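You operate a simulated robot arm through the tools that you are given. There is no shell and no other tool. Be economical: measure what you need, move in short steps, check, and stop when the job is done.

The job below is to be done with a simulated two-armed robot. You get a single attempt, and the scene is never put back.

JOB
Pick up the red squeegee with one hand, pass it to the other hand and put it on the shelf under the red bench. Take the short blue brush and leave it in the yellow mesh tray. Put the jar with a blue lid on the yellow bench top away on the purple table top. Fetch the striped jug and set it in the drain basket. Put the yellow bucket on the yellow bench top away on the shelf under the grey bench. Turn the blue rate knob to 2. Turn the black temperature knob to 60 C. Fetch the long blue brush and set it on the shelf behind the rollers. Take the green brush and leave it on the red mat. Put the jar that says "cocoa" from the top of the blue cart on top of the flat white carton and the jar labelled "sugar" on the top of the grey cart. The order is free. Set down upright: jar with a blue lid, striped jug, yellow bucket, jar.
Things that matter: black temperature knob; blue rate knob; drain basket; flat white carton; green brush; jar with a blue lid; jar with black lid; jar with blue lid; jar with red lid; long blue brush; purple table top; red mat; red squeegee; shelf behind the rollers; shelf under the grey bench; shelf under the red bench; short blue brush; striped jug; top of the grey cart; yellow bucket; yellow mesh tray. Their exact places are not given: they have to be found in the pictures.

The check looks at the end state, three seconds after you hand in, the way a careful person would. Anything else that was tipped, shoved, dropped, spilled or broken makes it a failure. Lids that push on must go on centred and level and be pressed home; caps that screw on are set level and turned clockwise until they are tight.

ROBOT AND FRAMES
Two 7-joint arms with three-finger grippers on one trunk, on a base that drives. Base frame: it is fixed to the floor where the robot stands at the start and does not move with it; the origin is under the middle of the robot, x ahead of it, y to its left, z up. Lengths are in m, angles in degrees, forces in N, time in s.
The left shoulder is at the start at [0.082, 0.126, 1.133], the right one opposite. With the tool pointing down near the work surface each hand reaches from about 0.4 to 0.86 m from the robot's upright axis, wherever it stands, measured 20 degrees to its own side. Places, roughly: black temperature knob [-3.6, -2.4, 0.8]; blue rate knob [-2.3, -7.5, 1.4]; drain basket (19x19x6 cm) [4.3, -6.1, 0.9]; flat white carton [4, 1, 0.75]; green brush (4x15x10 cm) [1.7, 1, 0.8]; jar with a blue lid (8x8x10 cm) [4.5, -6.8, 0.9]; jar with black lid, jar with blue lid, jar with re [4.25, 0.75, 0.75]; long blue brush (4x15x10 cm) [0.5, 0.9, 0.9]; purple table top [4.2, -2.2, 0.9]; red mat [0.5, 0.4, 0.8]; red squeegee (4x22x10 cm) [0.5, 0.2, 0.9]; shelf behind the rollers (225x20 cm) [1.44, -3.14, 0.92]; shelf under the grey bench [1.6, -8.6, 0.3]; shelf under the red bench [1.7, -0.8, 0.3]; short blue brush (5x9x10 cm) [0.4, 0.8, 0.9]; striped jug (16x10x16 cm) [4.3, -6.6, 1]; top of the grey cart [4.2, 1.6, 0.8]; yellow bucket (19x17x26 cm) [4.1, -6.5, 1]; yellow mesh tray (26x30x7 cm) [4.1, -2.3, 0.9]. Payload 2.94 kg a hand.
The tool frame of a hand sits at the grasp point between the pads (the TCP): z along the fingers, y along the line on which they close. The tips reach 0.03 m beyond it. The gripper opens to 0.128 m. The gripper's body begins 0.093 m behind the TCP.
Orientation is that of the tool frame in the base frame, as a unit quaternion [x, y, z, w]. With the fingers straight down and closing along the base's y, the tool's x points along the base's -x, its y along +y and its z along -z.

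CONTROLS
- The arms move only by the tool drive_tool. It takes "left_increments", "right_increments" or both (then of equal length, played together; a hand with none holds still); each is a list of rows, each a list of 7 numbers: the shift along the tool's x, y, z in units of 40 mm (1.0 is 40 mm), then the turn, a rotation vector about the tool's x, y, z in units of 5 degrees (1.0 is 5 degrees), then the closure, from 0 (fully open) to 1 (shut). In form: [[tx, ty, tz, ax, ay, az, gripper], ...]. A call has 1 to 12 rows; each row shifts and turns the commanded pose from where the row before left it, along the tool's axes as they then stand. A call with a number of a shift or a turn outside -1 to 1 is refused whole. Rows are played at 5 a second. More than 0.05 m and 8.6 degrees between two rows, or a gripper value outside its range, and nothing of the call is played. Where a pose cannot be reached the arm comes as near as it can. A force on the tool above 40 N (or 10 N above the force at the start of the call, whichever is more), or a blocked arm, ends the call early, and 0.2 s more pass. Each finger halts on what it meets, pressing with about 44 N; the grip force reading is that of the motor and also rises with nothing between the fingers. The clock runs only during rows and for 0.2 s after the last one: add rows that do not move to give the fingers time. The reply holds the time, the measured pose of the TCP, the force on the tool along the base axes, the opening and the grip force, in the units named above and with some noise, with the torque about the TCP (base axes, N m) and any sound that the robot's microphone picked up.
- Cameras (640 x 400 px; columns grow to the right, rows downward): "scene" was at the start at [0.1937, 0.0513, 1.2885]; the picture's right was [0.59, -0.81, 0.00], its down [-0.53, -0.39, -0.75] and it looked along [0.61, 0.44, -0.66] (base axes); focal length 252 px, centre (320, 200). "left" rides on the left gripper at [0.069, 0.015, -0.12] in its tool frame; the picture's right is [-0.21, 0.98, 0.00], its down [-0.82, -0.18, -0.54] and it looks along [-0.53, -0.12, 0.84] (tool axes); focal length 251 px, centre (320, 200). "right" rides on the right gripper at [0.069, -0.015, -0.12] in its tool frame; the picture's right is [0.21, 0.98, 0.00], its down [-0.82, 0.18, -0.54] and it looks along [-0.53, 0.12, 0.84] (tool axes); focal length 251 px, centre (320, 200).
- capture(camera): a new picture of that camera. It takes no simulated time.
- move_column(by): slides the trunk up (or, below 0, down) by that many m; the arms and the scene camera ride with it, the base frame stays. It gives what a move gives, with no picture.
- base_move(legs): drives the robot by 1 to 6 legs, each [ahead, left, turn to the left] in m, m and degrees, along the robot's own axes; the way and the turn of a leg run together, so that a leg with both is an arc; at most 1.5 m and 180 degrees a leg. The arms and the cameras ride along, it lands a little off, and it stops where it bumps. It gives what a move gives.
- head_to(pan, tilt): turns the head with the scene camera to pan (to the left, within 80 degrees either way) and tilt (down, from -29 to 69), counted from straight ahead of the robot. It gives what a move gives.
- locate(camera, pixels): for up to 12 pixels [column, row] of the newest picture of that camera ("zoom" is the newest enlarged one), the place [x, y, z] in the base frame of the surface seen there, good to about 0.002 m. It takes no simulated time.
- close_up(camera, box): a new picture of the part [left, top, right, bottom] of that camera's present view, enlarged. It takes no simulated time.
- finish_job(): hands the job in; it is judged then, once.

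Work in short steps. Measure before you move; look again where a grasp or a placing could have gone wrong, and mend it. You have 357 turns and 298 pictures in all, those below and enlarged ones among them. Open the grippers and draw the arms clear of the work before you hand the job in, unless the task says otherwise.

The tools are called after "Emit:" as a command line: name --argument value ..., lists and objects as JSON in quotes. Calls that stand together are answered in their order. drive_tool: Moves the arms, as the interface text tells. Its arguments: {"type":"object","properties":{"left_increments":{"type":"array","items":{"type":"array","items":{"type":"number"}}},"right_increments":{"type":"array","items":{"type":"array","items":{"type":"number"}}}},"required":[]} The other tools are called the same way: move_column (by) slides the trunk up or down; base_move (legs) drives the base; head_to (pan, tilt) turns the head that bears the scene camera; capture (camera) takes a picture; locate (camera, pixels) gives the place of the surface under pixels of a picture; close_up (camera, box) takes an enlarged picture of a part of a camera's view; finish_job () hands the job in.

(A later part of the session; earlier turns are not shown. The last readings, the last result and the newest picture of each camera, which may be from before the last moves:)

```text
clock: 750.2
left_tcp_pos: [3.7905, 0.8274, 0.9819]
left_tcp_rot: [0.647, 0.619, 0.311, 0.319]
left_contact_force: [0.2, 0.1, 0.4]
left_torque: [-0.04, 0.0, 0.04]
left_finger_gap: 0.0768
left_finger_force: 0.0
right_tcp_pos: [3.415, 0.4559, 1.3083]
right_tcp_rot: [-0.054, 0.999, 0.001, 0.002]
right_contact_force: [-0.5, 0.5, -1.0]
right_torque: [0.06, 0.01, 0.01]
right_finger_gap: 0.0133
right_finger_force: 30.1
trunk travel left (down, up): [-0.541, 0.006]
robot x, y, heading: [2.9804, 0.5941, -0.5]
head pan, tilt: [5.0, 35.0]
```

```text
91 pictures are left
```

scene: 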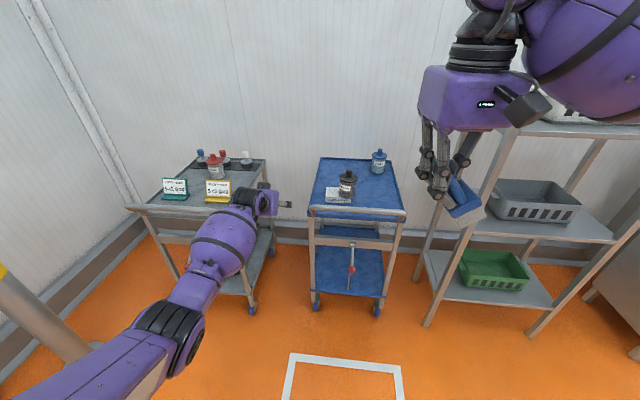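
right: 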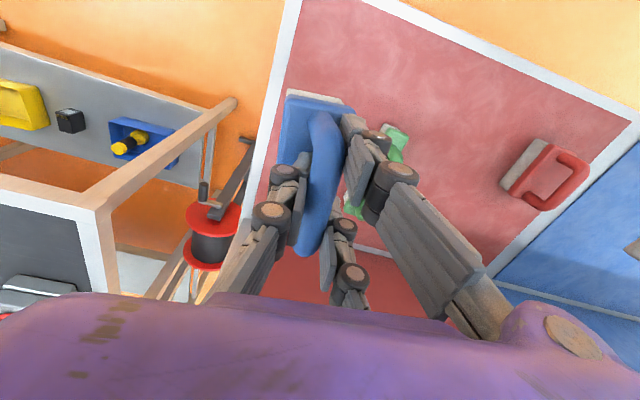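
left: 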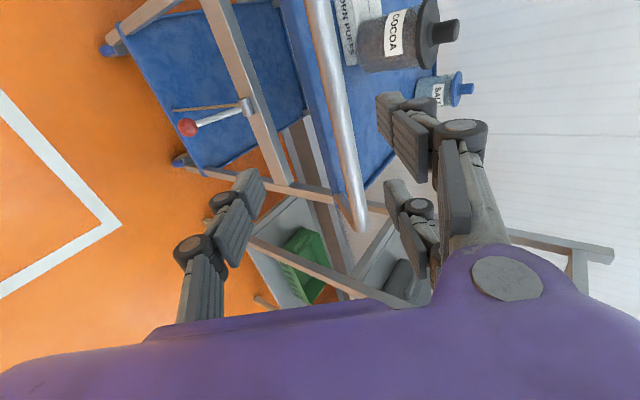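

Advance the hand onto the bar (centre ≈(3.95,0.80,0.89)) and close.

Emit:
drive_tool --left_increments '[[-0.1, 0.12, 0.92, 0, 0, 0, 0.4], [-0.1, 0.12, 0.92, 0, 0, 0, 0.4], [-0.1, 0.12, 0.92, 0, 0, 0, 0.4], [-0.1, 0.12, 0.92, 0, 0, 0, 0.4], [-0.1, 0.12, 0.85, 0, 0, 0, 0.4], [0, 0, 0, 0, 0, 0, 0.55], [0, 0, 0, 0, 0, 0, 0.7], [0, 0, 0, 0, 0, 0, 0.8], [0, 0, 0, 0, 0, 0, 0.8]]'

Emit:
capture --camera "left"

```text
clock: 752.2
left_tcp_pos: [3.8544, 0.8195, 0.9441]
left_tcp_rot: [0.645, 0.62, 0.312, 0.319]
left_contact_force: [-0.6, -0.2, -0.9]
left_torque: [0.0, 0.02, -0.02]
left_finger_gap: 0.0255
left_finger_force: 0.0
left hand out of reach, approached as far as the arm can: row 3, 4, 5
right_tcp_pos: [3.4156, 0.4543, 1.3101]
right_tcp_rot: [-0.054, 0.999, 0.001, 0.002]
right_contact_force: [-0.4, 0.4, -1.2]
right_torque: [0.03, 0.01, 0.03]
right_finger_gap: 0.0133
right_finger_force: 30.0
trunk travel left (down, up): [-0.541, 0.006]
robot x, y, heading: [2.9848, 0.5972, -0.5]
head pan, tilt: [5.0, 35.0]
```

```text
90 pictures are left
```

left: 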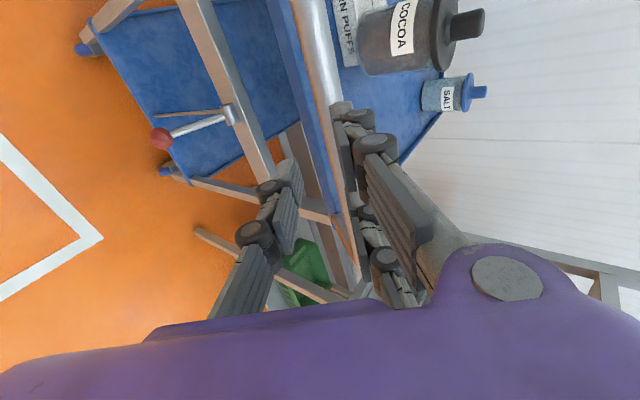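

Use trunk and base: open wide, lower 5.4 cm, advance 9.5 cm, close.

Emit:
drive_tool --left_increments '[[0, 0, 0, 0, 0, 0, 0.5], [0, 0, 0, 0, 0, 0, 0.2], [0, 0, 0, 0, 0, 0, 0.2]]'

Emit:
move_column --by -0.052

Emit:
base_move --legs '[[0.093, 0, 0]]'

Emit:
capture --camera "left"

```text
clock: 753.0
left_tcp_pos: [3.8559, 0.8178, 0.9436]
left_tcp_rot: [0.646, 0.62, 0.313, 0.318]
left_contact_force: [0.1, 0.7, 0.7]
left_torque: [0.0, 0.0, 0.05]
left_finger_gap: 0.1023
left_finger_force: 0.1
right_tcp_pos: [3.4145, 0.4554, 1.3086]
right_tcp_rot: [-0.054, 0.999, 0.001, 0.003]
right_contact_force: [-0.4, -0.4, -0.8]
right_torque: [0.07, 0.03, 0.03]
right_finger_gap: 0.0133
right_finger_force: 29.9
trunk travel left (down, up): [-0.541, 0.006]
robot x, y, heading: [2.9855, 0.5971, -0.3]
head pan, tilt: [5.0, 35.0]
```

```text
clock: 753.9
left_tcp_pos: [3.856, 0.8192, 0.8955]
left_tcp_rot: [0.645, 0.619, 0.313, 0.32]
left_contact_force: [0.0, 0.9, 0.2]
left_torque: [0.02, 0.02, 0.01]
left_finger_gap: 0.1028
left_finger_force: 0.0
right_tcp_pos: [3.4157, 0.4537, 1.2573]
right_tcp_rot: [-0.054, 0.999, 0.001, 0.003]
right_contact_force: [0.3, 0.2, -1.8]
right_torque: [-0.02, -0.03, 0.02]
right_finger_gap: 0.0133
right_finger_force: 29.5
trunk travel left (down, up): [-0.489, 0.058]
robot x, y, heading: [2.9883, 0.5944, -0.2]
head pan, tilt: [5.0, 35.0]
```

```text
clock: 755.1
left_tcp_pos: [3.9487, 0.8218, 0.8926]
left_tcp_rot: [0.644, 0.622, 0.312, 0.317]
left_contact_force: [-0.8, -1.0, -0.1]
left_torque: [0.03, 0.02, -0.01]
left_finger_gap: 0.1027
left_finger_force: 0.1
right_tcp_pos: [3.5109, 0.4543, 1.256]
right_tcp_rot: [-0.056, 0.998, 0.001, 0.001]
right_contact_force: [-0.6, 0.0, -0.3]
right_torque: [0.09, 0.01, 0.01]
right_finger_gap: 0.013
right_finger_force: 29.9
trunk travel left (down, up): [-0.489, 0.058]
robot x, y, heading: [3.0787, 0.6007, 0.1]
head pan, tilt: [5.0, 35.0]
```

```text
89 pictures are left
```

left: 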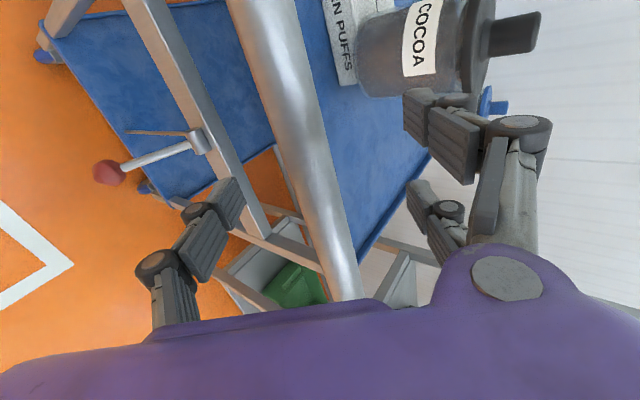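

Bar is between the fingers. Close, then pull back 3.7 cm.

Emit:
drive_tool --left_increments '[[0, 0, 0, 0, 0, 0, 0.4], [0, 0, 0, 0, 0, 0, 0.6], [0, 0, 0, 0, 0, 0, 0.75], [0, 0, 0, 0, 0, 0, 0.85], [0, 0, 0, 0, 0, 0, 0.85]]'

Emit:
base_move --legs '[[-0.036, 0, 0]]'

Emit:
close_up --camera "scene" --box '[280, 130, 480, 260]'

```text
clock: 756.3
left_tcp_pos: [3.9488, 0.8226, 0.8905]
left_tcp_rot: [0.644, 0.623, 0.311, 0.318]
left_contact_force: [-0.4, -2.3, 0.5]
left_torque: [-1.47, 0.03, 1.41]
left_finger_gap: 0.0239
left_finger_force: 44.2
right_tcp_pos: [3.5116, 0.4553, 1.2554]
right_tcp_rot: [-0.056, 0.998, 0.001, 0.001]
right_contact_force: [-0.1, 1.8, -1.3]
right_torque: [0.02, 0.01, -0.02]
right_finger_gap: 0.0132
right_finger_force: 29.0
trunk travel left (down, up): [-0.489, 0.058]
robot x, y, heading: [3.0795, 0.5933, -0.0]
head pan, tilt: [5.0, 35.0]
```

```text
clock: 757.0
left_tcp_pos: [3.9415, 0.8219, 0.8922]
left_tcp_rot: [0.641, 0.624, 0.312, 0.321]
left_contact_force: [8.5, -1.1, 0.1]
left_torque: [-1.29, -0.08, 1.04]
left_finger_gap: 0.024
left_finger_force: 44.3
right_tcp_pos: [3.5021, 0.4565, 1.2572]
right_tcp_rot: [-0.056, 0.998, 0.001, 0.001]
right_contact_force: [-0.7, 0.7, -0.7]
right_torque: [0.01, 0.01, 0.02]
right_finger_gap: 0.0129
right_finger_force: 29.1
trunk travel left (down, up): [-0.489, 0.058]
robot x, y, heading: [3.0701, 0.5963, -0.3]
head pan, tilt: [5.0, 35.0]
stopped in leg 1: the force on the tool passed its limit at 45 N (the readings are from after the stop); the commanded pose is now the measured one
```

```text
3.08 times, centred on (380, 195) of scene
```

zoom: 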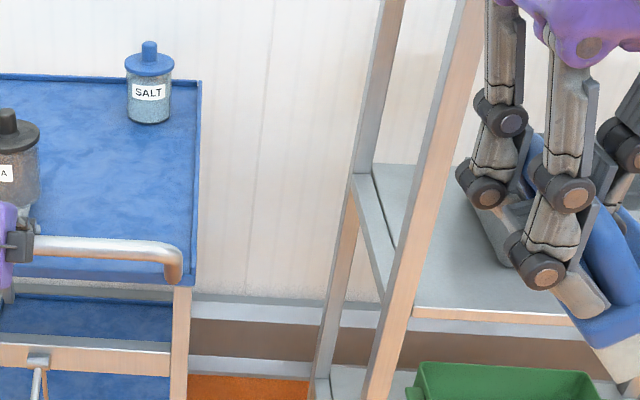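

It resists (friction) but moved ~7 mm. Repeat short pulls.

Emit:
base_move --legs '[[-0.03, 0, 0]]'

Emit:
base_move --legs '[[-0.03, 0, 0]]'

Emit:
base_move --legs '[[-0.03, 0, 0]]'

Emit:
capture --camera "left"

```text
clock: 757.8
left_tcp_pos: [3.9335, 0.8224, 0.8948]
left_tcp_rot: [0.639, 0.625, 0.311, 0.324]
left_contact_force: [8.2, -0.2, -0.4]
left_torque: [-1.16, -0.12, 0.87]
left_finger_gap: 0.0236
left_finger_force: 44.1
right_tcp_pos: [3.4931, 0.4572, 1.2547]
right_tcp_rot: [-0.056, 0.998, 0.001, 0.001]
right_contact_force: [-0.3, 0.4, -1.3]
right_torque: [0.03, 0.0, 0.03]
right_finger_gap: 0.013
right_finger_force: 30.0
trunk travel left (down, up): [-0.489, 0.058]
robot x, y, heading: [3.0622, 0.5948, 0.1]
head pan, tilt: [5.0, 35.0]
stopped in leg 1: the force on the tool passed its limit at 44 N (the readings are from after the stop); the commanded pose is now the measured one
```

```text
clock: 758.6
left_tcp_pos: [3.9269, 0.8231, 0.8979]
left_tcp_rot: [0.637, 0.624, 0.313, 0.327]
left_contact_force: [7.1, 0.3, 0.4]
left_torque: [-0.85, -0.15, 0.47]
left_finger_gap: 0.0241
left_finger_force: 44.3
right_tcp_pos: [3.4834, 0.4557, 1.2565]
right_tcp_rot: [-0.057, 0.998, 0.001, 0.001]
right_contact_force: [-0.3, 0.0, -1.2]
right_torque: [0.03, -0.02, 0.0]
right_finger_gap: 0.0132
right_finger_force: 30.1
trunk travel left (down, up): [-0.489, 0.058]
robot x, y, heading: [3.0562, 0.5943, -0.1]
head pan, tilt: [5.0, 35.0]
stopped in leg 1: the force on the tool passed its limit at 45 N (the readings are from after the stop); the commanded pose is now the measured one
```

```text
clock: 759.4
left_tcp_pos: [3.9203, 0.8235, 0.9005]
left_tcp_rot: [0.636, 0.624, 0.313, 0.33]
left_contact_force: [7.1, 0.5, 0.4]
left_torque: [-0.6, -0.17, 0.01]
left_finger_gap: 0.0243
left_finger_force: 44.2
right_tcp_pos: [3.475, 0.4554, 1.2562]
right_tcp_rot: [-0.056, 0.998, 0.003, 0.002]
right_contact_force: [0.6, 0.0, -1.7]
right_torque: [0.05, -0.02, -0.01]
right_finger_gap: 0.013
right_finger_force: 29.6
trunk travel left (down, up): [-0.489, 0.058]
robot x, y, heading: [3.0431, 0.5922, -0.3]
head pan, tilt: [5.0, 35.0]
stopped in leg 1: the force on the tool passed its limit at 44 N (the readings are from after the stop); the commanded pose is now the measured one
```

```text
87 pictures are left
```

left: 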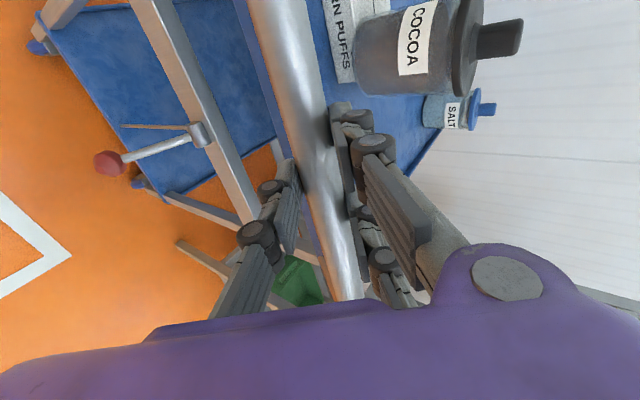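

Verify whether the cart followed.

Emit:
capture --camera "scene"

Emit:
locate --camera "left" --pixels '[[290, 60], [310, 110], [330, 230], [350, 50], [400, 60]]'

```text
86 pictures are left
```

scene: 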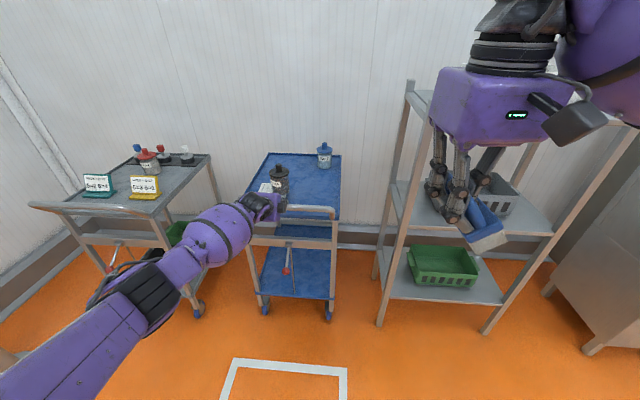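

```text
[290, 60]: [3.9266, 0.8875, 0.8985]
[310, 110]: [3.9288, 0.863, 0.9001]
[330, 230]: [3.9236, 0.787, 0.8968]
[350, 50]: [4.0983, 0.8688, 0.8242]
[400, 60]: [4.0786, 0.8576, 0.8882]
```

The cart came back ~1.6 cm; three more pulls.

Emit:
base_move --legs '[[-0.03, 0, 0]]'

Emit:
base_move --legs '[[-0.03, 0, 0]]'

Emit:
base_move --legs '[[-0.03, 0, 0]]'

Emit:
capture --camera "left"

Emit:
locate --camera "left" --pixels '[[290, 60], [310, 110], [330, 230], [350, 50], [400, 60]]'

```text
clock: 760.1
left_tcp_pos: [3.9121, 0.8224, 0.9022]
left_tcp_rot: [0.634, 0.624, 0.314, 0.332]
left_contact_force: [8.6, 0.7, -0.1]
left_torque: [-0.53, -0.16, -0.25]
left_finger_gap: 0.0245
left_finger_force: 44.4
right_tcp_pos: [3.4654, 0.4566, 1.2569]
right_tcp_rot: [-0.056, 0.998, 0.001, 0.002]
right_contact_force: [-0.6, -0.1, -0.9]
right_torque: [0.08, 0.01, -0.03]
right_finger_gap: 0.0131
right_finger_force: 29.8
trunk travel left (down, up): [-0.489, 0.058]
robot x, y, heading: [3.0301, 0.5974, -0.2]
head pan, tilt: [5.0, 35.0]
stopped in leg 1: the force on the tool passed its limit at 44 N (the readings are from after the stop); the commanded pose is now the measured one
```

```text
clock: 760.9
left_tcp_pos: [3.9042, 0.823, 0.9048]
left_tcp_rot: [0.633, 0.624, 0.315, 0.333]
left_contact_force: [8.7, 0.5, -0.4]
left_torque: [-0.5, -0.17, -0.39]
left_finger_gap: 0.0248
left_finger_force: 43.9
right_tcp_pos: [3.4576, 0.4555, 1.2576]
right_tcp_rot: [-0.056, 0.998, 0.002, 0.003]
right_contact_force: [-0.3, 0.2, -0.9]
right_torque: [0.05, 0.03, 0.0]
right_finger_gap: 0.0131
right_finger_force: 30.5
trunk travel left (down, up): [-0.489, 0.058]
robot x, y, heading: [3.023, 0.596, -0.1]
head pan, tilt: [5.0, 35.0]
stopped in leg 1: the force on the tool passed its limit at 45 N (the readings are from after the stop); the commanded pose is now the measured one
```

```text
clock: 761.7
left_tcp_pos: [3.8774, 0.8217, 0.9014]
left_tcp_rot: [0.634, 0.624, 0.314, 0.331]
left_contact_force: [0.6, 0.6, -0.7]
left_torque: [-0.01, -0.03, 0.01]
left_finger_gap: 0.019
left_finger_force: 0.0
right_tcp_pos: [3.43, 0.4551, 1.255]
right_tcp_rot: [-0.056, 0.998, 0.002, -0.001]
right_contact_force: [1.6, -0.1, -2.2]
right_torque: [0.04, 0.09, -0.01]
right_finger_gap: 0.0133
right_finger_force: 29.7
trunk travel left (down, up): [-0.489, 0.058]
robot x, y, heading: [2.9934, 0.5953, -0.4]
head pan, tilt: [5.0, 35.0]
```

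```text
85 pictures are left
```

left: 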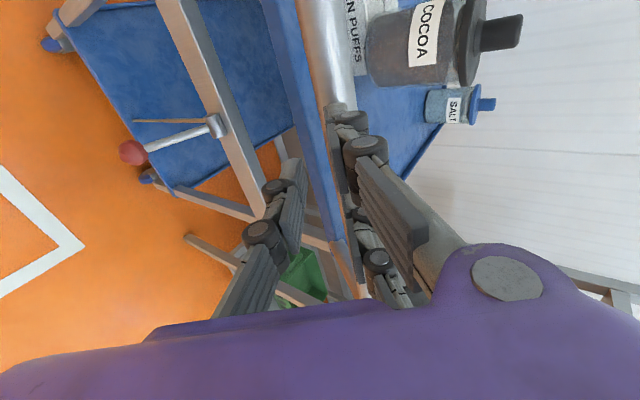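

```text
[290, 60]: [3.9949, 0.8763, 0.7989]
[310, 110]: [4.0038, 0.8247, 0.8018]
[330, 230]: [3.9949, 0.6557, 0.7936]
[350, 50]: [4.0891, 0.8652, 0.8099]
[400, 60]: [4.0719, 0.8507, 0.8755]
```

Slipped off, but the cart is back within ~1 cm. Check cocoa on the carton.

Emit:
close_up --camera "scene" --box '[230, 130, 360, 230]'

Emit:
locate --camera "zoom" --pixels '[[150, 260], [155, 230], [190, 240], [210, 190], [290, 190], [250, 200], [250, 255], [235, 290], [240, 165]]'

```text
4.00 times, centred on (295, 180) of scene
```

zoom: 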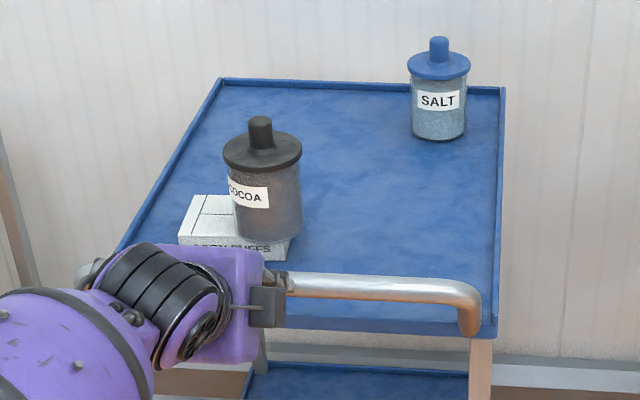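

```text
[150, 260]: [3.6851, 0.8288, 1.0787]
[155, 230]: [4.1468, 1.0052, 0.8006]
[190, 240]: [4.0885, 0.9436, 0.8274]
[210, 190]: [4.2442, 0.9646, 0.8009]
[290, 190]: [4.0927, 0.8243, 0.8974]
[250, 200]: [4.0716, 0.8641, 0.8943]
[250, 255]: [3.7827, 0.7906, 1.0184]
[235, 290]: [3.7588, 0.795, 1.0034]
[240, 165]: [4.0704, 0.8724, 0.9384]
```

Jar stands on the carton; fine. Roll the left hand back, back off and drive to the purple table.

Emit:
base_move --legs '[[-0.12, 0, 0]]'

Emit:
drive_tool --left_increments '[[0, 0, -0.5, 0, 0, -1, 0.4], [0, 0, -0.5, 0, 0, -1, 0.4], [0, 0, -0.5, 0, 0, -1, 0.4], [0, 0, 0, 0, 0, -1, 0.4], [0, 0, 0, 0, 0, -1, 0.4], [0, 0, 0, 0, 0, -1, 0.4], [0, 0, 0, 0, 0, -1, 0.4], [0, 0, 0, 0, 0, -1, 0.4], [0, 0, 0, 0, 0, -1, 0.4], [0, 0, 0, 0, 0, -1, 0.4], [0, 0, 0, 0, 0, -1, 0.4], [0, 0, 0, 0, 0, -1, 0.4]]'

Emit:
drive_tool --left_increments '[[0, 0, 0, 0, 0, -1, 0.4], [0, 0, 0, 0, 0, -1, 0.4], [0, 0, 0, 0, 0, -1, 0.4], [0, 0, 0, 0, 0, -1, 0.4], [0, 0, 0, 0, 0, -1, 0.4], [0, 0, 0, 0, 0, -1, 0.4]]'

Emit:
base_move --legs '[[0, 0, -90], [1.45, 0, 0], [1.2, 0, 0], [0, 0, 90]]'

Emit:
head_to --pan 0 --tilt 35

Emit:
capture --camera "scene"

```text
clock: 763.0
left_tcp_pos: [3.7544, 0.8271, 0.9056]
left_tcp_rot: [0.631, 0.625, 0.316, 0.333]
left_contact_force: [0.2, -0.2, -0.7]
left_torque: [-0.01, 0.0, -0.03]
left_finger_gap: 0.0193
left_finger_force: 0.0
right_tcp_pos: [3.3071, 0.4576, 1.2562]
right_tcp_rot: [-0.057, 0.998, 0.002, 0.002]
right_contact_force: [0.2, 0.1, -1.1]
right_torque: [0.02, 0.06, -0.01]
right_finger_gap: 0.013
right_finger_force: 29.5
trunk travel left (down, up): [-0.489, 0.058]
robot x, y, heading: [2.8761, 0.5975, -0.2]
head pan, tilt: [5.0, 35.0]
```

```text
clock: 765.6
left_tcp_pos: [3.7044, 0.8258, 0.9416]
left_tcp_rot: [0.234, 0.857, 0.107, 0.447]
left_contact_force: [0.0, 0.0, 0.9]
left_torque: [0.0, -0.04, 0.0]
left_finger_gap: 0.077
left_finger_force: 0.0
right_tcp_pos: [3.3083, 0.4576, 1.2571]
right_tcp_rot: [-0.058, 0.998, 0.003, 0.002]
right_contact_force: [-0.2, -0.3, -1.6]
right_torque: [0.06, 0.04, -0.02]
right_finger_gap: 0.0131
right_finger_force: 30.1
trunk travel left (down, up): [-0.489, 0.058]
robot x, y, heading: [2.8734, 0.5976, 0.1]
head pan, tilt: [5.0, 35.0]
```

```text
clock: 767.0
left_tcp_pos: [3.706, 0.8275, 0.9411]
left_tcp_rot: [0.005, 0.888, -0.012, 0.459]
left_contact_force: [0.1, 0.4, 0.5]
left_torque: [-0.02, -0.01, 0.01]
left_finger_gap: 0.0767
left_finger_force: 0.0
right_tcp_pos: [3.3082, 0.4577, 1.2571]
right_tcp_rot: [-0.057, 0.998, 0.001, 0.001]
right_contact_force: [0.6, 0.7, -0.7]
right_torque: [0.01, -0.01, 0.02]
right_finger_gap: 0.0129
right_finger_force: 29.9
trunk travel left (down, up): [-0.489, 0.058]
robot x, y, heading: [2.8755, 0.595, 0.3]
head pan, tilt: [5.0, 35.0]
```

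```text
clock: 787.6
left_tcp_pos: [3.6815, -1.8908, 0.9422]
left_tcp_rot: [0.03, 0.888, -0.024, 0.459]
left_contact_force: [1.2, -0.5, -0.6]
left_torque: [0.02, 0.01, -0.02]
left_finger_gap: 0.0768
left_finger_force: 0.0
right_tcp_pos: [3.2634, -2.2382, 1.2563]
right_tcp_rot: [-0.029, 1.0, 0.002, 0.001]
right_contact_force: [-0.6, 0.1, -1.1]
right_torque: [0.06, 0.01, 0.02]
right_finger_gap: 0.0132
right_finger_force: 29.6
trunk travel left (down, up): [-0.489, 0.058]
robot x, y, heading: [2.8366, -2.0766, -3.2]
head pan, tilt: [5.0, 35.0]
```

```text
clock: 788.2
left_tcp_pos: [3.6825, -1.8905, 0.9409]
left_tcp_rot: [0.03, 0.888, -0.024, 0.458]
left_contact_force: [-0.3, 0.6, 0.5]
left_torque: [-0.01, 0.01, 0.04]
left_finger_gap: 0.0768
left_finger_force: 0.0
right_tcp_pos: [3.2642, -2.2383, 1.2565]
right_tcp_rot: [-0.03, 1.0, 0.002, 0.002]
right_contact_force: [-0.1, -1.1, -1.5]
right_torque: [0.0, 0.03, 0.0]
right_finger_gap: 0.013
right_finger_force: 29.8
trunk travel left (down, up): [-0.489, 0.058]
robot x, y, heading: [2.8426, -2.0771, -2.9]
head pan, tilt: [0.0, 35.0]
```

```text
83 pictures are left
```

scene: 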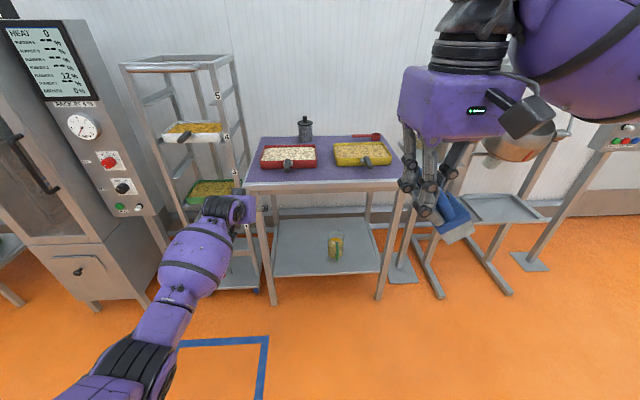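

Purple table with red and yellow trays. Zoom and measure the yellow tray.

Emit:
close_up --camera "scene" --box '[230, 110, 410, 200]'

Emit:
locate --camera "scene" --pixels '[[337, 145], [385, 143], [338, 165], [390, 162], [360, 152], [366, 160], [250, 185], [400, 182], [305, 130], [327, 160], [320, 145], [375, 137]]'

```text
3.56 times, centred on (320, 155) of scene
```

zoom: 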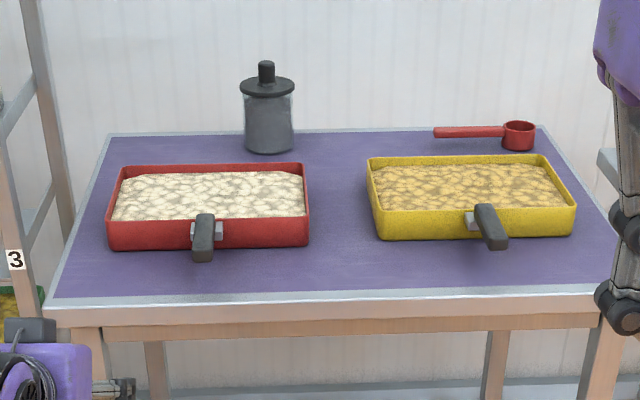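

```text
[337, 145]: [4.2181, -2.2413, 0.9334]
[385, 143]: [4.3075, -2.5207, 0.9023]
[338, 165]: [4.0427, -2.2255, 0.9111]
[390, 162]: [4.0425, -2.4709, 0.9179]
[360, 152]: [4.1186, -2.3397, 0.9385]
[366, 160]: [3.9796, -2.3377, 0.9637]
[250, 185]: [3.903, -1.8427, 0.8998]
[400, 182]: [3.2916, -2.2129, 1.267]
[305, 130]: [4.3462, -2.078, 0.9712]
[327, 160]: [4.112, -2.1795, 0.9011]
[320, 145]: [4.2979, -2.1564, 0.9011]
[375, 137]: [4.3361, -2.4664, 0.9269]
```

Retract and pitch down the left hand; roll the right hand −30° to straighten the brush.

Emit:
drive_tool --left_increments '[[0.4, 0, -0.8, 0, 1, 0, 0.4], [0.4, 0, -0.8, 0, 1, 0, 0.4], [0.5, 0, -0.8, 0, 1, 0, 0.4], [0.5, 0, -0.8, 0, 1, 0, 0.4], [0.6, 0, -0.7, 0, 1, 0, 0.4], [0.6, 0, -0.6, 0, 1, 0, 0.4], [0.6, 0, -0.5, 0, 1, 0, 0.4], [0.6, 0, -0.5, 0, 1, 0, 0.4], [0.6, 0, -0.5, 0, 1, 0, 0.4], [0.6, 0, 0, 0, 1, 0, 0.4], [0, 0, 0, 0, 0.8, 0, 0.4]]' --right_increments '[[0, 0, 0, -1, 0, 0, 1], [0, 0, 0, -1, 0, 0, 1], [0, 0, 0, -1, 0, 0, 1], [0, 0, 0, -1, 0, 0, 1], [0, 0, 0, -1, 0, 0, 1], [0, 0, 0, 0, 0, 0, 1], [0, 0, 0, 0, 0, 0, 1], [0, 0, 0, 0, 0, 0, 1], [0, 0, 0, 0, 0, 0, 1], [0, 0, 0, 0, 0, 0, 1], [0, 0, 0, 0, 0, 0, 1]]'

Emit:
close_up --camera "scene" --box '[380, 60, 540, 250]'

```text
clock: 790.6
left_tcp_pos: [3.3611, -1.8667, 1.0219]
left_tcp_rot: [0.037, 0.999, -0.008, 0.004]
left_contact_force: [-0.1, 0.9, 0.3]
left_torque: [0.0, 0.03, -0.01]
left_finger_gap: 0.0767
left_finger_force: 0.1
right_tcp_pos: [3.265, -2.2372, 1.2563]
right_tcp_rot: [-0.029, 0.976, 0.218, -0.004]
right_contact_force: [0.7, 0.9, -0.9]
right_torque: [0.02, 0.01, 0.01]
right_finger_gap: 0.0133
right_finger_force: 29.8
trunk travel left (down, up): [-0.489, 0.058]
robot x, y, heading: [2.8408, -2.073, -3.2]
head pan, tilt: [0.0, 35.0]
```

```text
2.11 times, centred on (460, 155) of scene
```

zoom: 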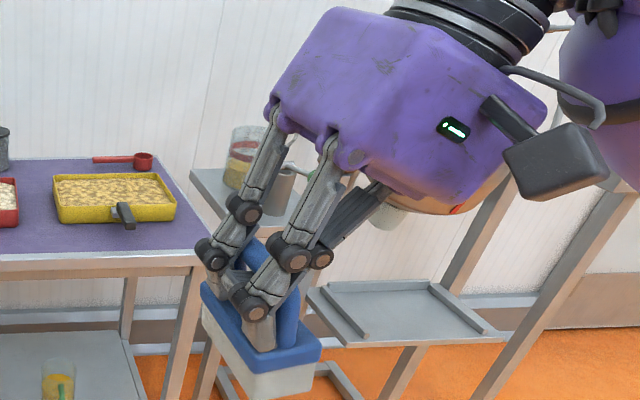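

Locate the brush's corners to know its tilt and bottom height.

Emit:
locate --camera "zoom" --pixels '[[205, 290], [253, 368], [316, 345], [300, 330], [255, 395], [318, 375], [285, 310], [208, 310]]'

```text
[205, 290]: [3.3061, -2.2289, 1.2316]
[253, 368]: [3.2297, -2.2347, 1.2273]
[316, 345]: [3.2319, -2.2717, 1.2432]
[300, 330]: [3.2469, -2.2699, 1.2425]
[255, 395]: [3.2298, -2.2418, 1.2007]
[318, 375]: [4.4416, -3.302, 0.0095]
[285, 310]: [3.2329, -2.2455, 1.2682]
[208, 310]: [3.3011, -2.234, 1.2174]
```

Over-rotated now; undo 20°. Raise the left hand, then approach the table.

Emit:
drive_tool --left_increments '[[0.5, 0.5, -0.9, 0, 0, 0, 0.4], [0.5, 0.5, -0.9, 0, 0, 0, 0.4], [0, 0, -0.9, 0, 0, 0, 0.4], [0, 0, -0.9, 0, 0, 0, 0.4]]' --right_increments '[[0, 0, 0, 1, 0, 0, 1], [0, 0, 0, 1, 0, 0, 1], [0, 0, 0, 1, 0, 0, 1], [0, 0, 0, 1, 0, 0, 1]]'

Emit:
base_move --legs '[[0.6, 0, 3]]'

Emit:
move_column --by -0.12

Emit:
capture --camera "scene"

```text
clock: 791.6
left_tcp_pos: [3.3209, -1.8196, 1.1638]
left_tcp_rot: [0.038, 0.999, -0.008, 0.006]
left_contact_force: [-0.5, 1.0, -0.5]
left_torque: [0.01, -0.01, -0.03]
left_finger_gap: 0.077
left_finger_force: 0.1
right_tcp_pos: [3.2617, -2.2371, 1.2567]
right_tcp_rot: [-0.03, 0.999, 0.044, 0.001]
right_contact_force: [-1.1, 0.7, -1.0]
right_torque: [0.03, -0.02, 0.02]
right_finger_gap: 0.0131
right_finger_force: 30.0
trunk travel left (down, up): [-0.489, 0.058]
robot x, y, heading: [2.841, -2.0744, -3.4]
head pan, tilt: [0.0, 35.0]
```

```text
clock: 795.1
left_tcp_pos: [3.9186, -1.8006, 1.1627]
left_tcp_rot: [0.004, 1.0, -0.008, 0.006]
left_contact_force: [-0.2, -0.2, 0.0]
left_torque: [0.0, 0.02, -0.01]
left_finger_gap: 0.0769
left_finger_force: 0.1
right_tcp_pos: [3.8873, -2.2237, 1.2562]
right_tcp_rot: [-0.063, 0.997, 0.046, -0.001]
right_contact_force: [0.3, 1.1, 0.0]
right_torque: [0.05, -0.02, -0.04]
right_finger_gap: 0.0132
right_finger_force: 29.9
trunk travel left (down, up): [-0.489, 0.058]
robot x, y, heading: [3.4526, -2.0923, 0.6]
head pan, tilt: [0.0, 35.0]
```

```text
clock: 796.6
left_tcp_pos: [3.9192, -1.802, 1.045]
left_tcp_rot: [0.004, 1.0, -0.008, 0.006]
left_contact_force: [0.6, 0.3, 0.2]
left_torque: [0.0, -0.02, 0.02]
left_finger_gap: 0.077
left_finger_force: 0.1
right_tcp_pos: [3.8861, -2.2241, 1.1366]
right_tcp_rot: [-0.064, 0.997, 0.046, 0.0]
right_contact_force: [0.2, -1.3, -0.5]
right_torque: [0.03, -0.02, 0.0]
right_finger_gap: 0.0132
right_finger_force: 29.3
trunk travel left (down, up): [-0.369, 0.178]
robot x, y, heading: [3.4542, -2.085, 0.5]
head pan, tilt: [0.0, 35.0]
```

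```text
80 pictures are left
```

scene: 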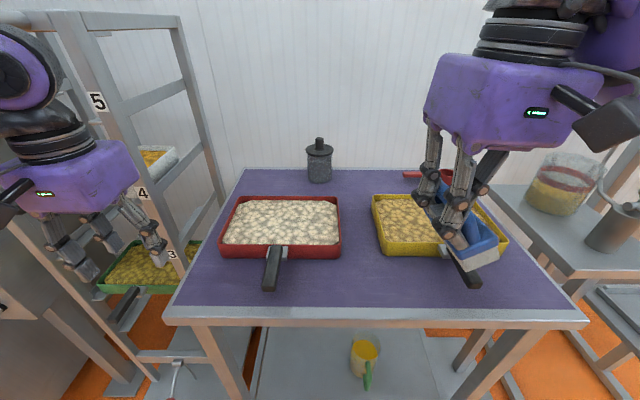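

Locate tray corners precisely.

Emit:
locate --camera "scene" --pixels '[[375, 197], [382, 250], [505, 240], [405, 215], [395, 235], [445, 240], [400, 250], [460, 255]]'

Emit:
close_up --camera "scene" --box '[360, 120, 540, 290]'

```text
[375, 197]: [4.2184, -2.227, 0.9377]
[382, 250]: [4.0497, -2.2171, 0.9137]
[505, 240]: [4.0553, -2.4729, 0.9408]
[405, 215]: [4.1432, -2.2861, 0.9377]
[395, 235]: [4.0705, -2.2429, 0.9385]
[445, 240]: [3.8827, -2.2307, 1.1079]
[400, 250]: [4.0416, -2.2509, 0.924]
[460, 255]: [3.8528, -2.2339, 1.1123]
```

```text
2.35 times, centred on (450, 205) of scene
```

zoom: 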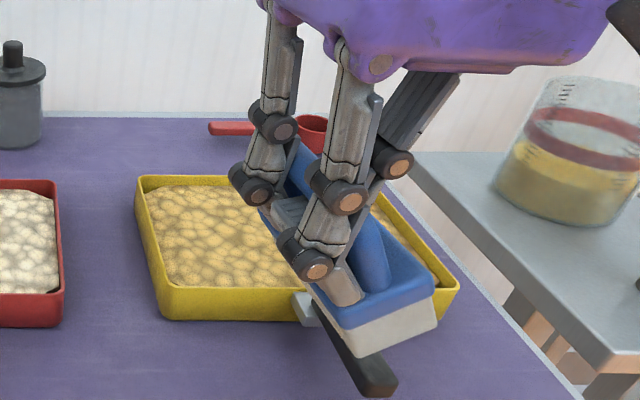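

Move over the tray centre (4.13,−2.35), then lower.

Emit:
drive_tool --right_increments '[[-0.94, -0.65, 0, 0, 0, 0, 1], [-0.94, -0.65, 0, 0, 0, 0, 1], [-0.94, -0.65, 0, 0, 0, 0, 1], [-0.94, -0.65, 0, 0, 0, 0, 1], [-0.94, -0.65, 0, 0, 0, 0, 1], [-0.94, -0.65, 0, 0, 0, 0, 1], [0, 0, 0.9, 0, 0, 0, 1], [0, 0, 0.9, 0, 0, 0, 1]]'

Emit:
close_up --camera "scene" --box '[360, 100, 560, 290]'

```text
clock: 798.4
left_tcp_pos: [3.9203, -1.8034, 1.0437]
left_tcp_rot: [0.005, 1.0, -0.008, 0.006]
left_contact_force: [0.2, -0.3, 0.6]
left_torque: [0.03, -0.02, 0.0]
left_finger_gap: 0.0765
left_finger_force: 0.1
right_tcp_pos: [4.1344, -2.3443, 1.0519]
right_tcp_rot: [-0.062, 0.997, 0.046, -0.001]
right_contact_force: [0.3, -1.4, -0.6]
right_torque: [0.02, 0.0, -0.03]
right_finger_gap: 0.0131
right_finger_force: 29.3
trunk travel left (down, up): [-0.369, 0.178]
robot x, y, heading: [3.4568, -2.0878, 0.4]
head pan, tilt: [0.0, 35.0]
```

```text
2.11 times, centred on (460, 195) of scene
```

zoom: 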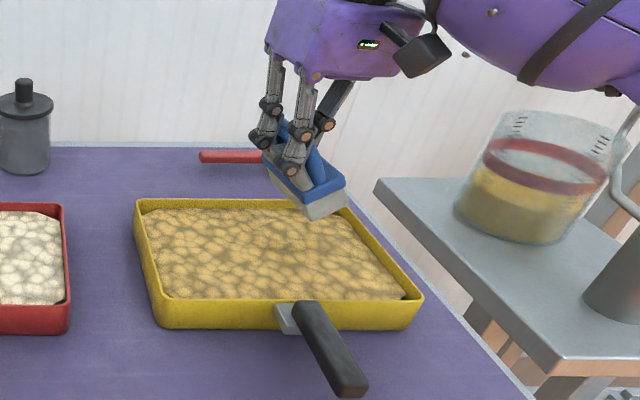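

Lower gently to contact.

Emit:
drive_tool --right_increments '[[0, 0, 0.35, 0, 0, 0, 1], [0, 0, 0.25, 0, 0, 0, 1], [0, 0, 0.2, 0, 0, 0, 1], [0, 0, 0.15, 0, 0, 0, 1], [0, 0, 0, 0, 0, 0, 1]]'

Emit:
close_up --camera "scene" --box '[360, 100, 560, 290]'

```text
clock: 799.6
left_tcp_pos: [3.9182, -1.8008, 1.0439]
left_tcp_rot: [0.005, 1.0, -0.008, 0.006]
left_contact_force: [-0.4, 0.8, 0.1]
left_torque: [-0.01, -0.01, 0.0]
left_finger_gap: 0.0769
left_finger_force: 0.1
right_tcp_pos: [4.1285, -2.3401, 1.0147]
right_tcp_rot: [-0.062, 0.997, 0.045, -0.001]
right_contact_force: [0.7, -0.1, -1.4]
right_torque: [0.01, 0.02, 0.0]
right_finger_gap: 0.0132
right_finger_force: 29.9
trunk travel left (down, up): [-0.369, 0.178]
robot x, y, heading: [3.4572, -2.0914, 0.7]
head pan, tilt: [0.0, 35.0]
```

```text
2.11 times, centred on (460, 195) of scene
```

zoom: 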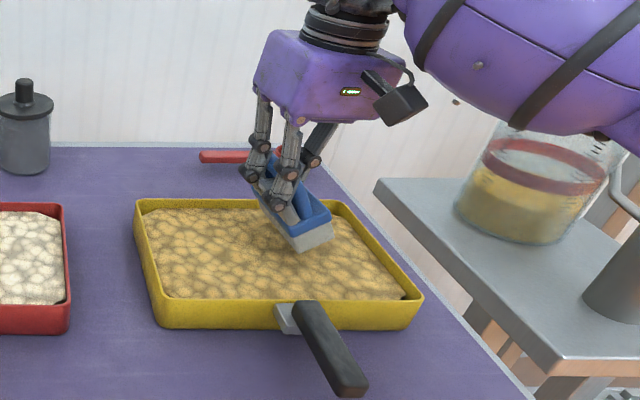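

No contact yet; continue.

Emit:
drive_tool --right_increments '[[0, 0, 0.2, 0, 0, 0, 1], [0, 0, 0.2, 0, 0, 0, 1], [0, 0, 0.2, 0, 0, 0, 1], [0, 0, 0.15, 0, 0, 0, 1], [0, 0, 0, 0, 0, 0, 1]]'

```text
clock: 800.8
left_tcp_pos: [3.919, -1.8013, 1.0439]
left_tcp_rot: [0.004, 1.0, -0.008, 0.006]
left_contact_force: [-0.2, 0.0, -0.4]
left_torque: [0.02, -0.02, -0.01]
left_finger_gap: 0.077
left_finger_force: 0.0
right_tcp_pos: [4.1299, -2.3372, 0.9826]
right_tcp_rot: [-0.062, 0.997, 0.045, -0.001]
right_contact_force: [-0.1, 0.5, -1.4]
right_torque: [0.02, 0.04, 0.0]
right_finger_gap: 0.0132
right_finger_force: 29.6
trunk travel left (down, up): [-0.369, 0.178]
robot x, y, heading: [3.4545, -2.0871, 0.3]
head pan, tilt: [0.0, 35.0]
```

Check how high the brush is above the contents.

Emit:
close_up --camera "scene" --box '[400, 120, 540, 260]'

Emit:
locate --camera "zoom" --pixels '[[275, 210], [240, 215], [290, 215], [200, 200], [250, 240], [300, 230], [270, 195]]'

```text
2.86 times, centred on (470, 190) of scene
```

zoom: 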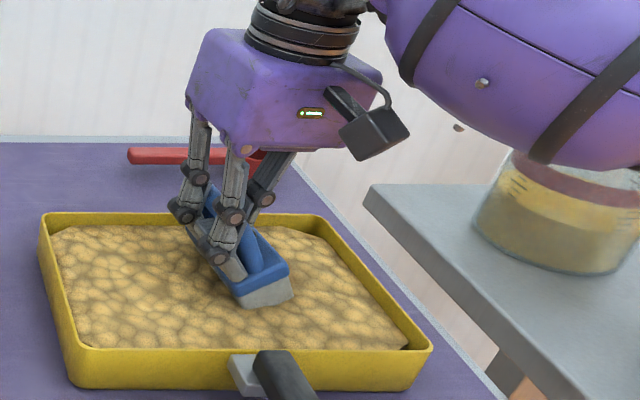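

```text
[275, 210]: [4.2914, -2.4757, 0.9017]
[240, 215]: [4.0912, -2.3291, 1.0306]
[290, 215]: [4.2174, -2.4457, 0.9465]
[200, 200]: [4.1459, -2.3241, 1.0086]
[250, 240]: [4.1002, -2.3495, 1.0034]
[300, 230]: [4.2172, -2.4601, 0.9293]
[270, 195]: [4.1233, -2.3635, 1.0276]
```

Continue lowering in small steps until contact.

Emit:
drive_tool --right_increments '[[0, 0, 0.15, 0, 0, 0, 1], [0, 0, 0.15, 0, 0, 0, 1], [0, 0, 0.15, 0, 0, 0, 1], [0, 0, 0, 0, 0, 0, 1]]'

Emit:
locate --camera "zoom" --pixels '[[265, 300], [245, 300], [288, 293], [215, 265], [285, 270]]'

```text
clock: 801.8
left_tcp_pos: [3.9187, -1.8012, 1.0432]
left_tcp_rot: [0.004, 1.0, -0.007, 0.006]
left_contact_force: [0.1, 0.3, 0.0]
left_torque: [0.0, 0.02, 0.01]
left_finger_gap: 0.0767
left_finger_force: 0.1
right_tcp_pos: [4.1286, -2.3361, 0.9659]
right_tcp_rot: [-0.063, 0.997, 0.046, -0.001]
right_contact_force: [0.6, 0.7, -0.6]
right_torque: [0.03, 0.02, 0.0]
right_finger_gap: 0.0133
right_finger_force: 29.2
trunk travel left (down, up): [-0.369, 0.178]
robot x, y, heading: [3.454, -2.0878, 0.8]
head pan, tilt: [0.0, 35.0]
```

```text
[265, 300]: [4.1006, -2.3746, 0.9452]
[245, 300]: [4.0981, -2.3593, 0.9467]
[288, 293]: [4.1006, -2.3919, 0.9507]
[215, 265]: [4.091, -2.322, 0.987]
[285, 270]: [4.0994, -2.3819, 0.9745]
```

Bottom is now near 0.93; a bit more.

Emit:
drive_tool --right_increments '[[0, 0, 0.12, 0, 0, 0, 1], [0, 0, 0.12, 0, 0, 0, 1], [0, 0, 0, 0, 0, 0, 1]]'

Emit:
close_up --camera "scene" --box '[400, 120, 540, 260]'

```text
clock: 802.6
left_tcp_pos: [3.9182, -1.8009, 1.0438]
left_tcp_rot: [0.004, 1.0, -0.007, 0.007]
left_contact_force: [0.9, 0.1, -1.0]
left_torque: [-0.01, -0.05, 0.03]
left_finger_gap: 0.0765
left_finger_force: 0.0
right_tcp_pos: [4.1291, -2.3326, 0.9568]
right_tcp_rot: [-0.065, 0.997, 0.045, 0.0]
right_contact_force: [0.5, 3.3, 10.1]
right_torque: [-0.13, -0.63, 0.21]
right_finger_gap: 0.0131
right_finger_force: 29.3
trunk travel left (down, up): [-0.369, 0.178]
robot x, y, heading: [3.454, -2.0914, 0.5]
head pan, tilt: [0.0, 35.0]
```

```text
2.86 times, centred on (470, 190) of scene
```

zoom: 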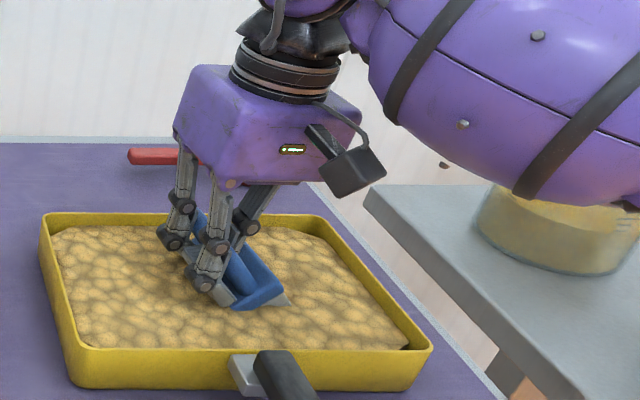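

Contact. Release and rise straight up.

Emit:
drive_tool --right_increments '[[0, 0, 0, 0, 0, 0, 0.8], [0, 0, 0, 0, 0, 0, 0.65], [0, 0, 0, 0, 0, 0, 0.6], [0, 0, -0.5, 0, 0, 0, 0.6], [0, 0, -0.9, 0, 0, 0, 0.6], [0, 0, -0.9, 0, 0, 0, 0.6], [0, 0, -0.9, 0, 0, 0, 0.6], [0, 0, -0.9, 0, 0, 0, 0.6]]'

Emit:
close_up --camera "scene" --box '[360, 120, 540, 280]'

```text
clock: 804.4
left_tcp_pos: [3.9183, -1.8008, 1.0437]
left_tcp_rot: [0.004, 1.0, -0.008, 0.007]
left_contact_force: [0.9, -0.5, 0.4]
left_torque: [0.01, 0.0, 0.01]
left_finger_gap: 0.0766
left_finger_force: 0.1
right_tcp_pos: [4.1334, -2.3492, 1.1177]
right_tcp_rot: [-0.063, 0.997, 0.045, -0.001]
right_contact_force: [0.6, 0.2, 0.7]
right_torque: [-0.02, 0.04, -0.05]
right_finger_gap: 0.0511
right_finger_force: 0.1
trunk travel left (down, up): [-0.369, 0.178]
robot x, y, heading: [3.4533, -2.09, 0.5]
head pan, tilt: [0.0, 35.0]
```

```text
2.50 times, centred on (450, 200) of scene
```

zoom: 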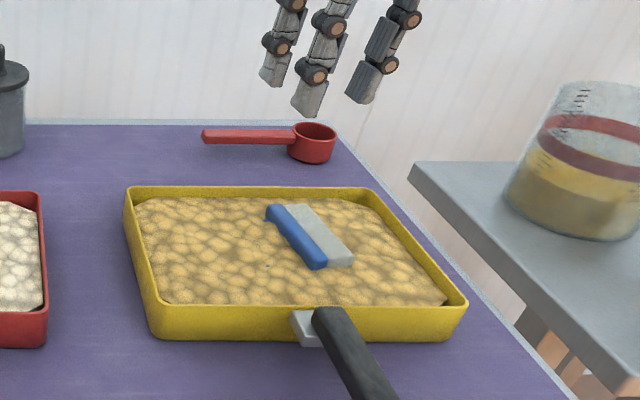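

The short brush lies in the yellow tray. Retract and drive to the yellow bench.

Emit:
drive_tool --right_increments '[[0.9, 0.3, -0.3, 0.9, 0, 0, 0.5], [0.9, 0.3, -0.3, 0, 0, 0, 0.5], [0.9, 0, 0, 0, 0, 0, 0.5], [0.9, 0, 0, 0, 0, 0, 0.5], [0.9, 0, 0, 0, 0, 0, 0.5]]'

Emit:
base_move --legs '[[-0.25, 0, 0], [0, 0, -90.5], [1.45, 0, 0], [1.45, 0, 0], [1.45, 0, 0], [0, 0, 90]]'

Emit:
head_to --pan 0 --tilt 40

Emit:
capture --camera "scene"

```text
clock: 805.6
left_tcp_pos: [3.9173, -1.8014, 1.0449]
left_tcp_rot: [0.005, 1.0, -0.008, 0.006]
left_contact_force: [0.2, -0.9, 0.4]
left_torque: [0.01, 0.03, 0.01]
left_finger_gap: 0.0771
left_finger_force: 0.0
right_tcp_pos: [3.9494, -2.3492, 1.1443]
right_tcp_rot: [-0.062, 0.998, 0.006, 0.001]
right_contact_force: [-0.1, -0.7, 0.3]
right_torque: [0.01, -0.06, -0.02]
right_finger_gap: 0.0644
right_finger_force: 0.1
trunk travel left (down, up): [-0.369, 0.178]
robot x, y, heading: [3.4553, -2.0917, 0.6]
head pan, tilt: [0.0, 35.0]
```

```text
clock: 835.5
left_tcp_pos: [3.8323, -6.1706, 1.0442]
left_tcp_rot: [0.005, 1.0, -0.008, 0.006]
left_contact_force: [0.9, 0.0, -0.7]
left_torque: [-0.02, 0.03, 0.0]
left_finger_gap: 0.0769
left_finger_force: 0.2
right_tcp_pos: [3.8629, -6.7182, 1.1436]
right_tcp_rot: [-0.062, 0.998, 0.007, 0.001]
right_contact_force: [0.0, 0.7, 0.7]
right_torque: [0.02, 0.0, -0.03]
right_finger_gap: 0.0639
right_finger_force: 0.0
trunk travel left (down, up): [-0.369, 0.178]
robot x, y, heading: [3.3701, -6.4586, 0.4]
head pan, tilt: [0.0, 35.0]
```

```text
clock: 836.2
left_tcp_pos: [3.8317, -6.1701, 1.0434]
left_tcp_rot: [0.006, 1.0, -0.008, 0.006]
left_contact_force: [0.1, -0.2, 0.1]
left_torque: [0.01, 0.0, 0.03]
left_finger_gap: 0.0768
left_finger_force: 0.1
right_tcp_pos: [3.8632, -6.7182, 1.1445]
right_tcp_rot: [-0.062, 0.998, 0.006, 0.002]
right_contact_force: [0.4, 0.1, -0.1]
right_torque: [0.01, 0.02, 0.01]
right_finger_gap: 0.0641
right_finger_force: 0.0
trunk travel left (down, up): [-0.369, 0.178]
robot x, y, heading: [3.3685, -6.4552, 0.5]
head pan, tilt: [0.0, 40.0]
```

```text
73 pictures are left
```

scene: 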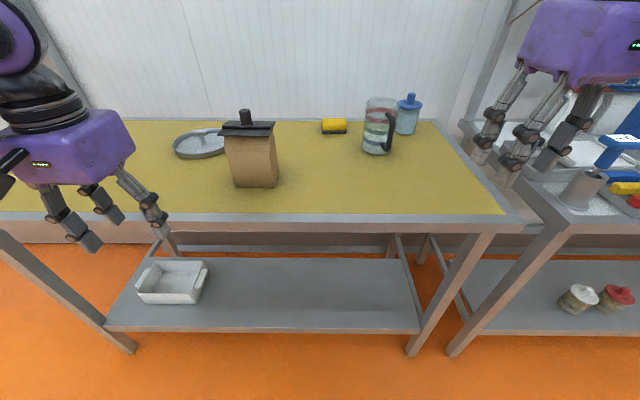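

Zoom on jug and jar; locate key points.

Emit:
close_up --camera "scene" --box '[350, 80, 440, 170]'

Emit:
locate --camera "zoom" --pixels '[[190, 90], [110, 95], [260, 100], [190, 330], [160, 200], [280, 180], [270, 300], [300, 240], [415, 100], [415, 150], [370, 140], [460, 140]]'

```text
4.44 times, centred on (395, 125) of scene
```

zoom: 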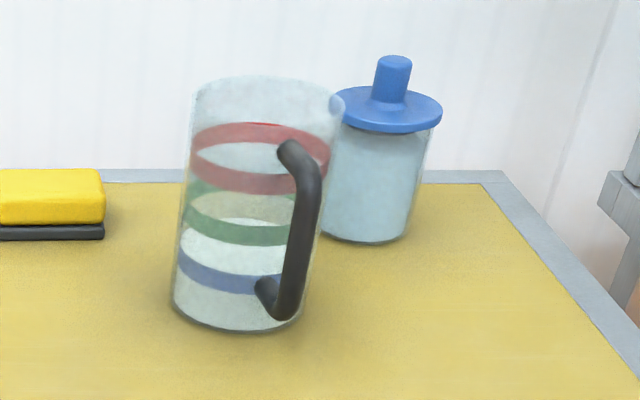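

```text
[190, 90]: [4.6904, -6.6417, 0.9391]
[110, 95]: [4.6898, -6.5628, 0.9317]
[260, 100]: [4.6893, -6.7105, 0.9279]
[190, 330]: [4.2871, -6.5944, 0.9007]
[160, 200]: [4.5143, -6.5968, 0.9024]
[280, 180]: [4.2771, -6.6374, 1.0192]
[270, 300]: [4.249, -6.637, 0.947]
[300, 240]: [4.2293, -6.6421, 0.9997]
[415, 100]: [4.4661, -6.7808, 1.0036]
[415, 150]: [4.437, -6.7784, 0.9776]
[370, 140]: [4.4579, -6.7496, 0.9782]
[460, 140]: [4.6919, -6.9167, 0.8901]
```

Jug handle: vertical bar at (4.229,−6.642), z 0.945–1.02. Use the right hand: move in and pitch it to ~37° below horizontal.

Emit:
base_move --legs '[[0.12, 0.02, 0]]'

Emit:
drive_tool --right_increments '[[0, 0.3, 0, 0, -1, 0, 0.5], [0, 0.3, 0, 0, -1, 0, 0.5], [0, 0.3, 0, 0, -1, 0, 0.5], [0, 0, 0, 0, -1, 0, 0.5], [0, 0, 0, 0, -1, 0, 0.5], [0, 0, 0, 0, -1, 0, 0.5], [0, 0, 0, 0, -1, 0, 0.5], [0, 0, 0, 0, -1, 0, 0.5], [0, 0, 0, 0, -1, 0, 0.5], [0, 0, 0, 0, -1, 0, 0.5], [0, 0, 0, 0, -1, 0, 0.5]]'

Emit:
capture --camera "right"

```text
clock: 837.4
left_tcp_pos: [3.9542, -6.1503, 1.0457]
left_tcp_rot: [0.008, 1.0, -0.008, 0.007]
left_contact_force: [0.0, -0.5, -0.7]
left_torque: [-0.01, 0.03, 0.01]
left_finger_gap: 0.0771
left_finger_force: 0.0
right_tcp_pos: [3.984, -6.6989, 1.1443]
right_tcp_rot: [-0.06, 0.998, 0.007, 0.002]
right_contact_force: [-0.4, 1.3, 0.3]
right_torque: [0.02, 0.02, 0.02]
right_finger_gap: 0.0639
right_finger_force: 0.1
trunk travel left (down, up): [-0.369, 0.178]
robot x, y, heading: [3.4942, -6.4366, 0.2]
head pan, tilt: [0.0, 40.0]
```

```text
clock: 840.0
left_tcp_pos: [3.9558, -6.1506, 1.0439]
left_tcp_rot: [0.007, 1.0, -0.006, 0.005]
left_contact_force: [-0.3, -0.3, 0.6]
left_torque: [-0.02, 0.04, 0.01]
left_finger_gap: 0.0768
left_finger_force: 0.0
right_tcp_pos: [3.989, -6.6634, 1.1758]
right_tcp_rot: [-0.049, 0.88, 0.038, 0.471]
right_contact_force: [0.7, 0.6, 0.6]
right_torque: [0.0, -0.01, 0.04]
right_finger_gap: 0.0639
right_finger_force: 0.1
right hand out of reach, approached as far as the arm can: row 10, 11
trunk travel left (down, up): [-0.369, 0.178]
robot x, y, heading: [3.4893, -6.4343, 0.2]
head pan, tilt: [0.0, 40.0]
stopped in row 11 (right hand): the arm was blocked; the commanded pose is now the measured one
```

```text
71 pictures are left
```

right: 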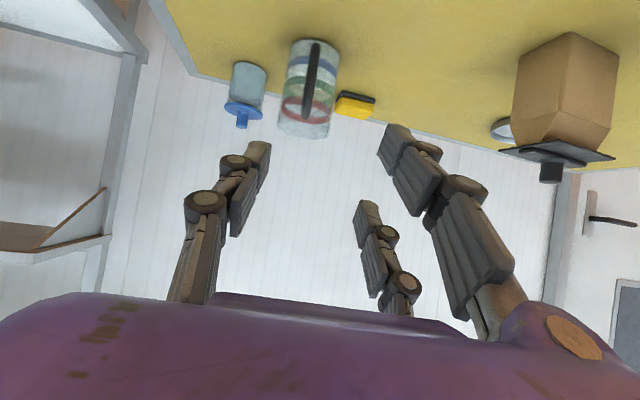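

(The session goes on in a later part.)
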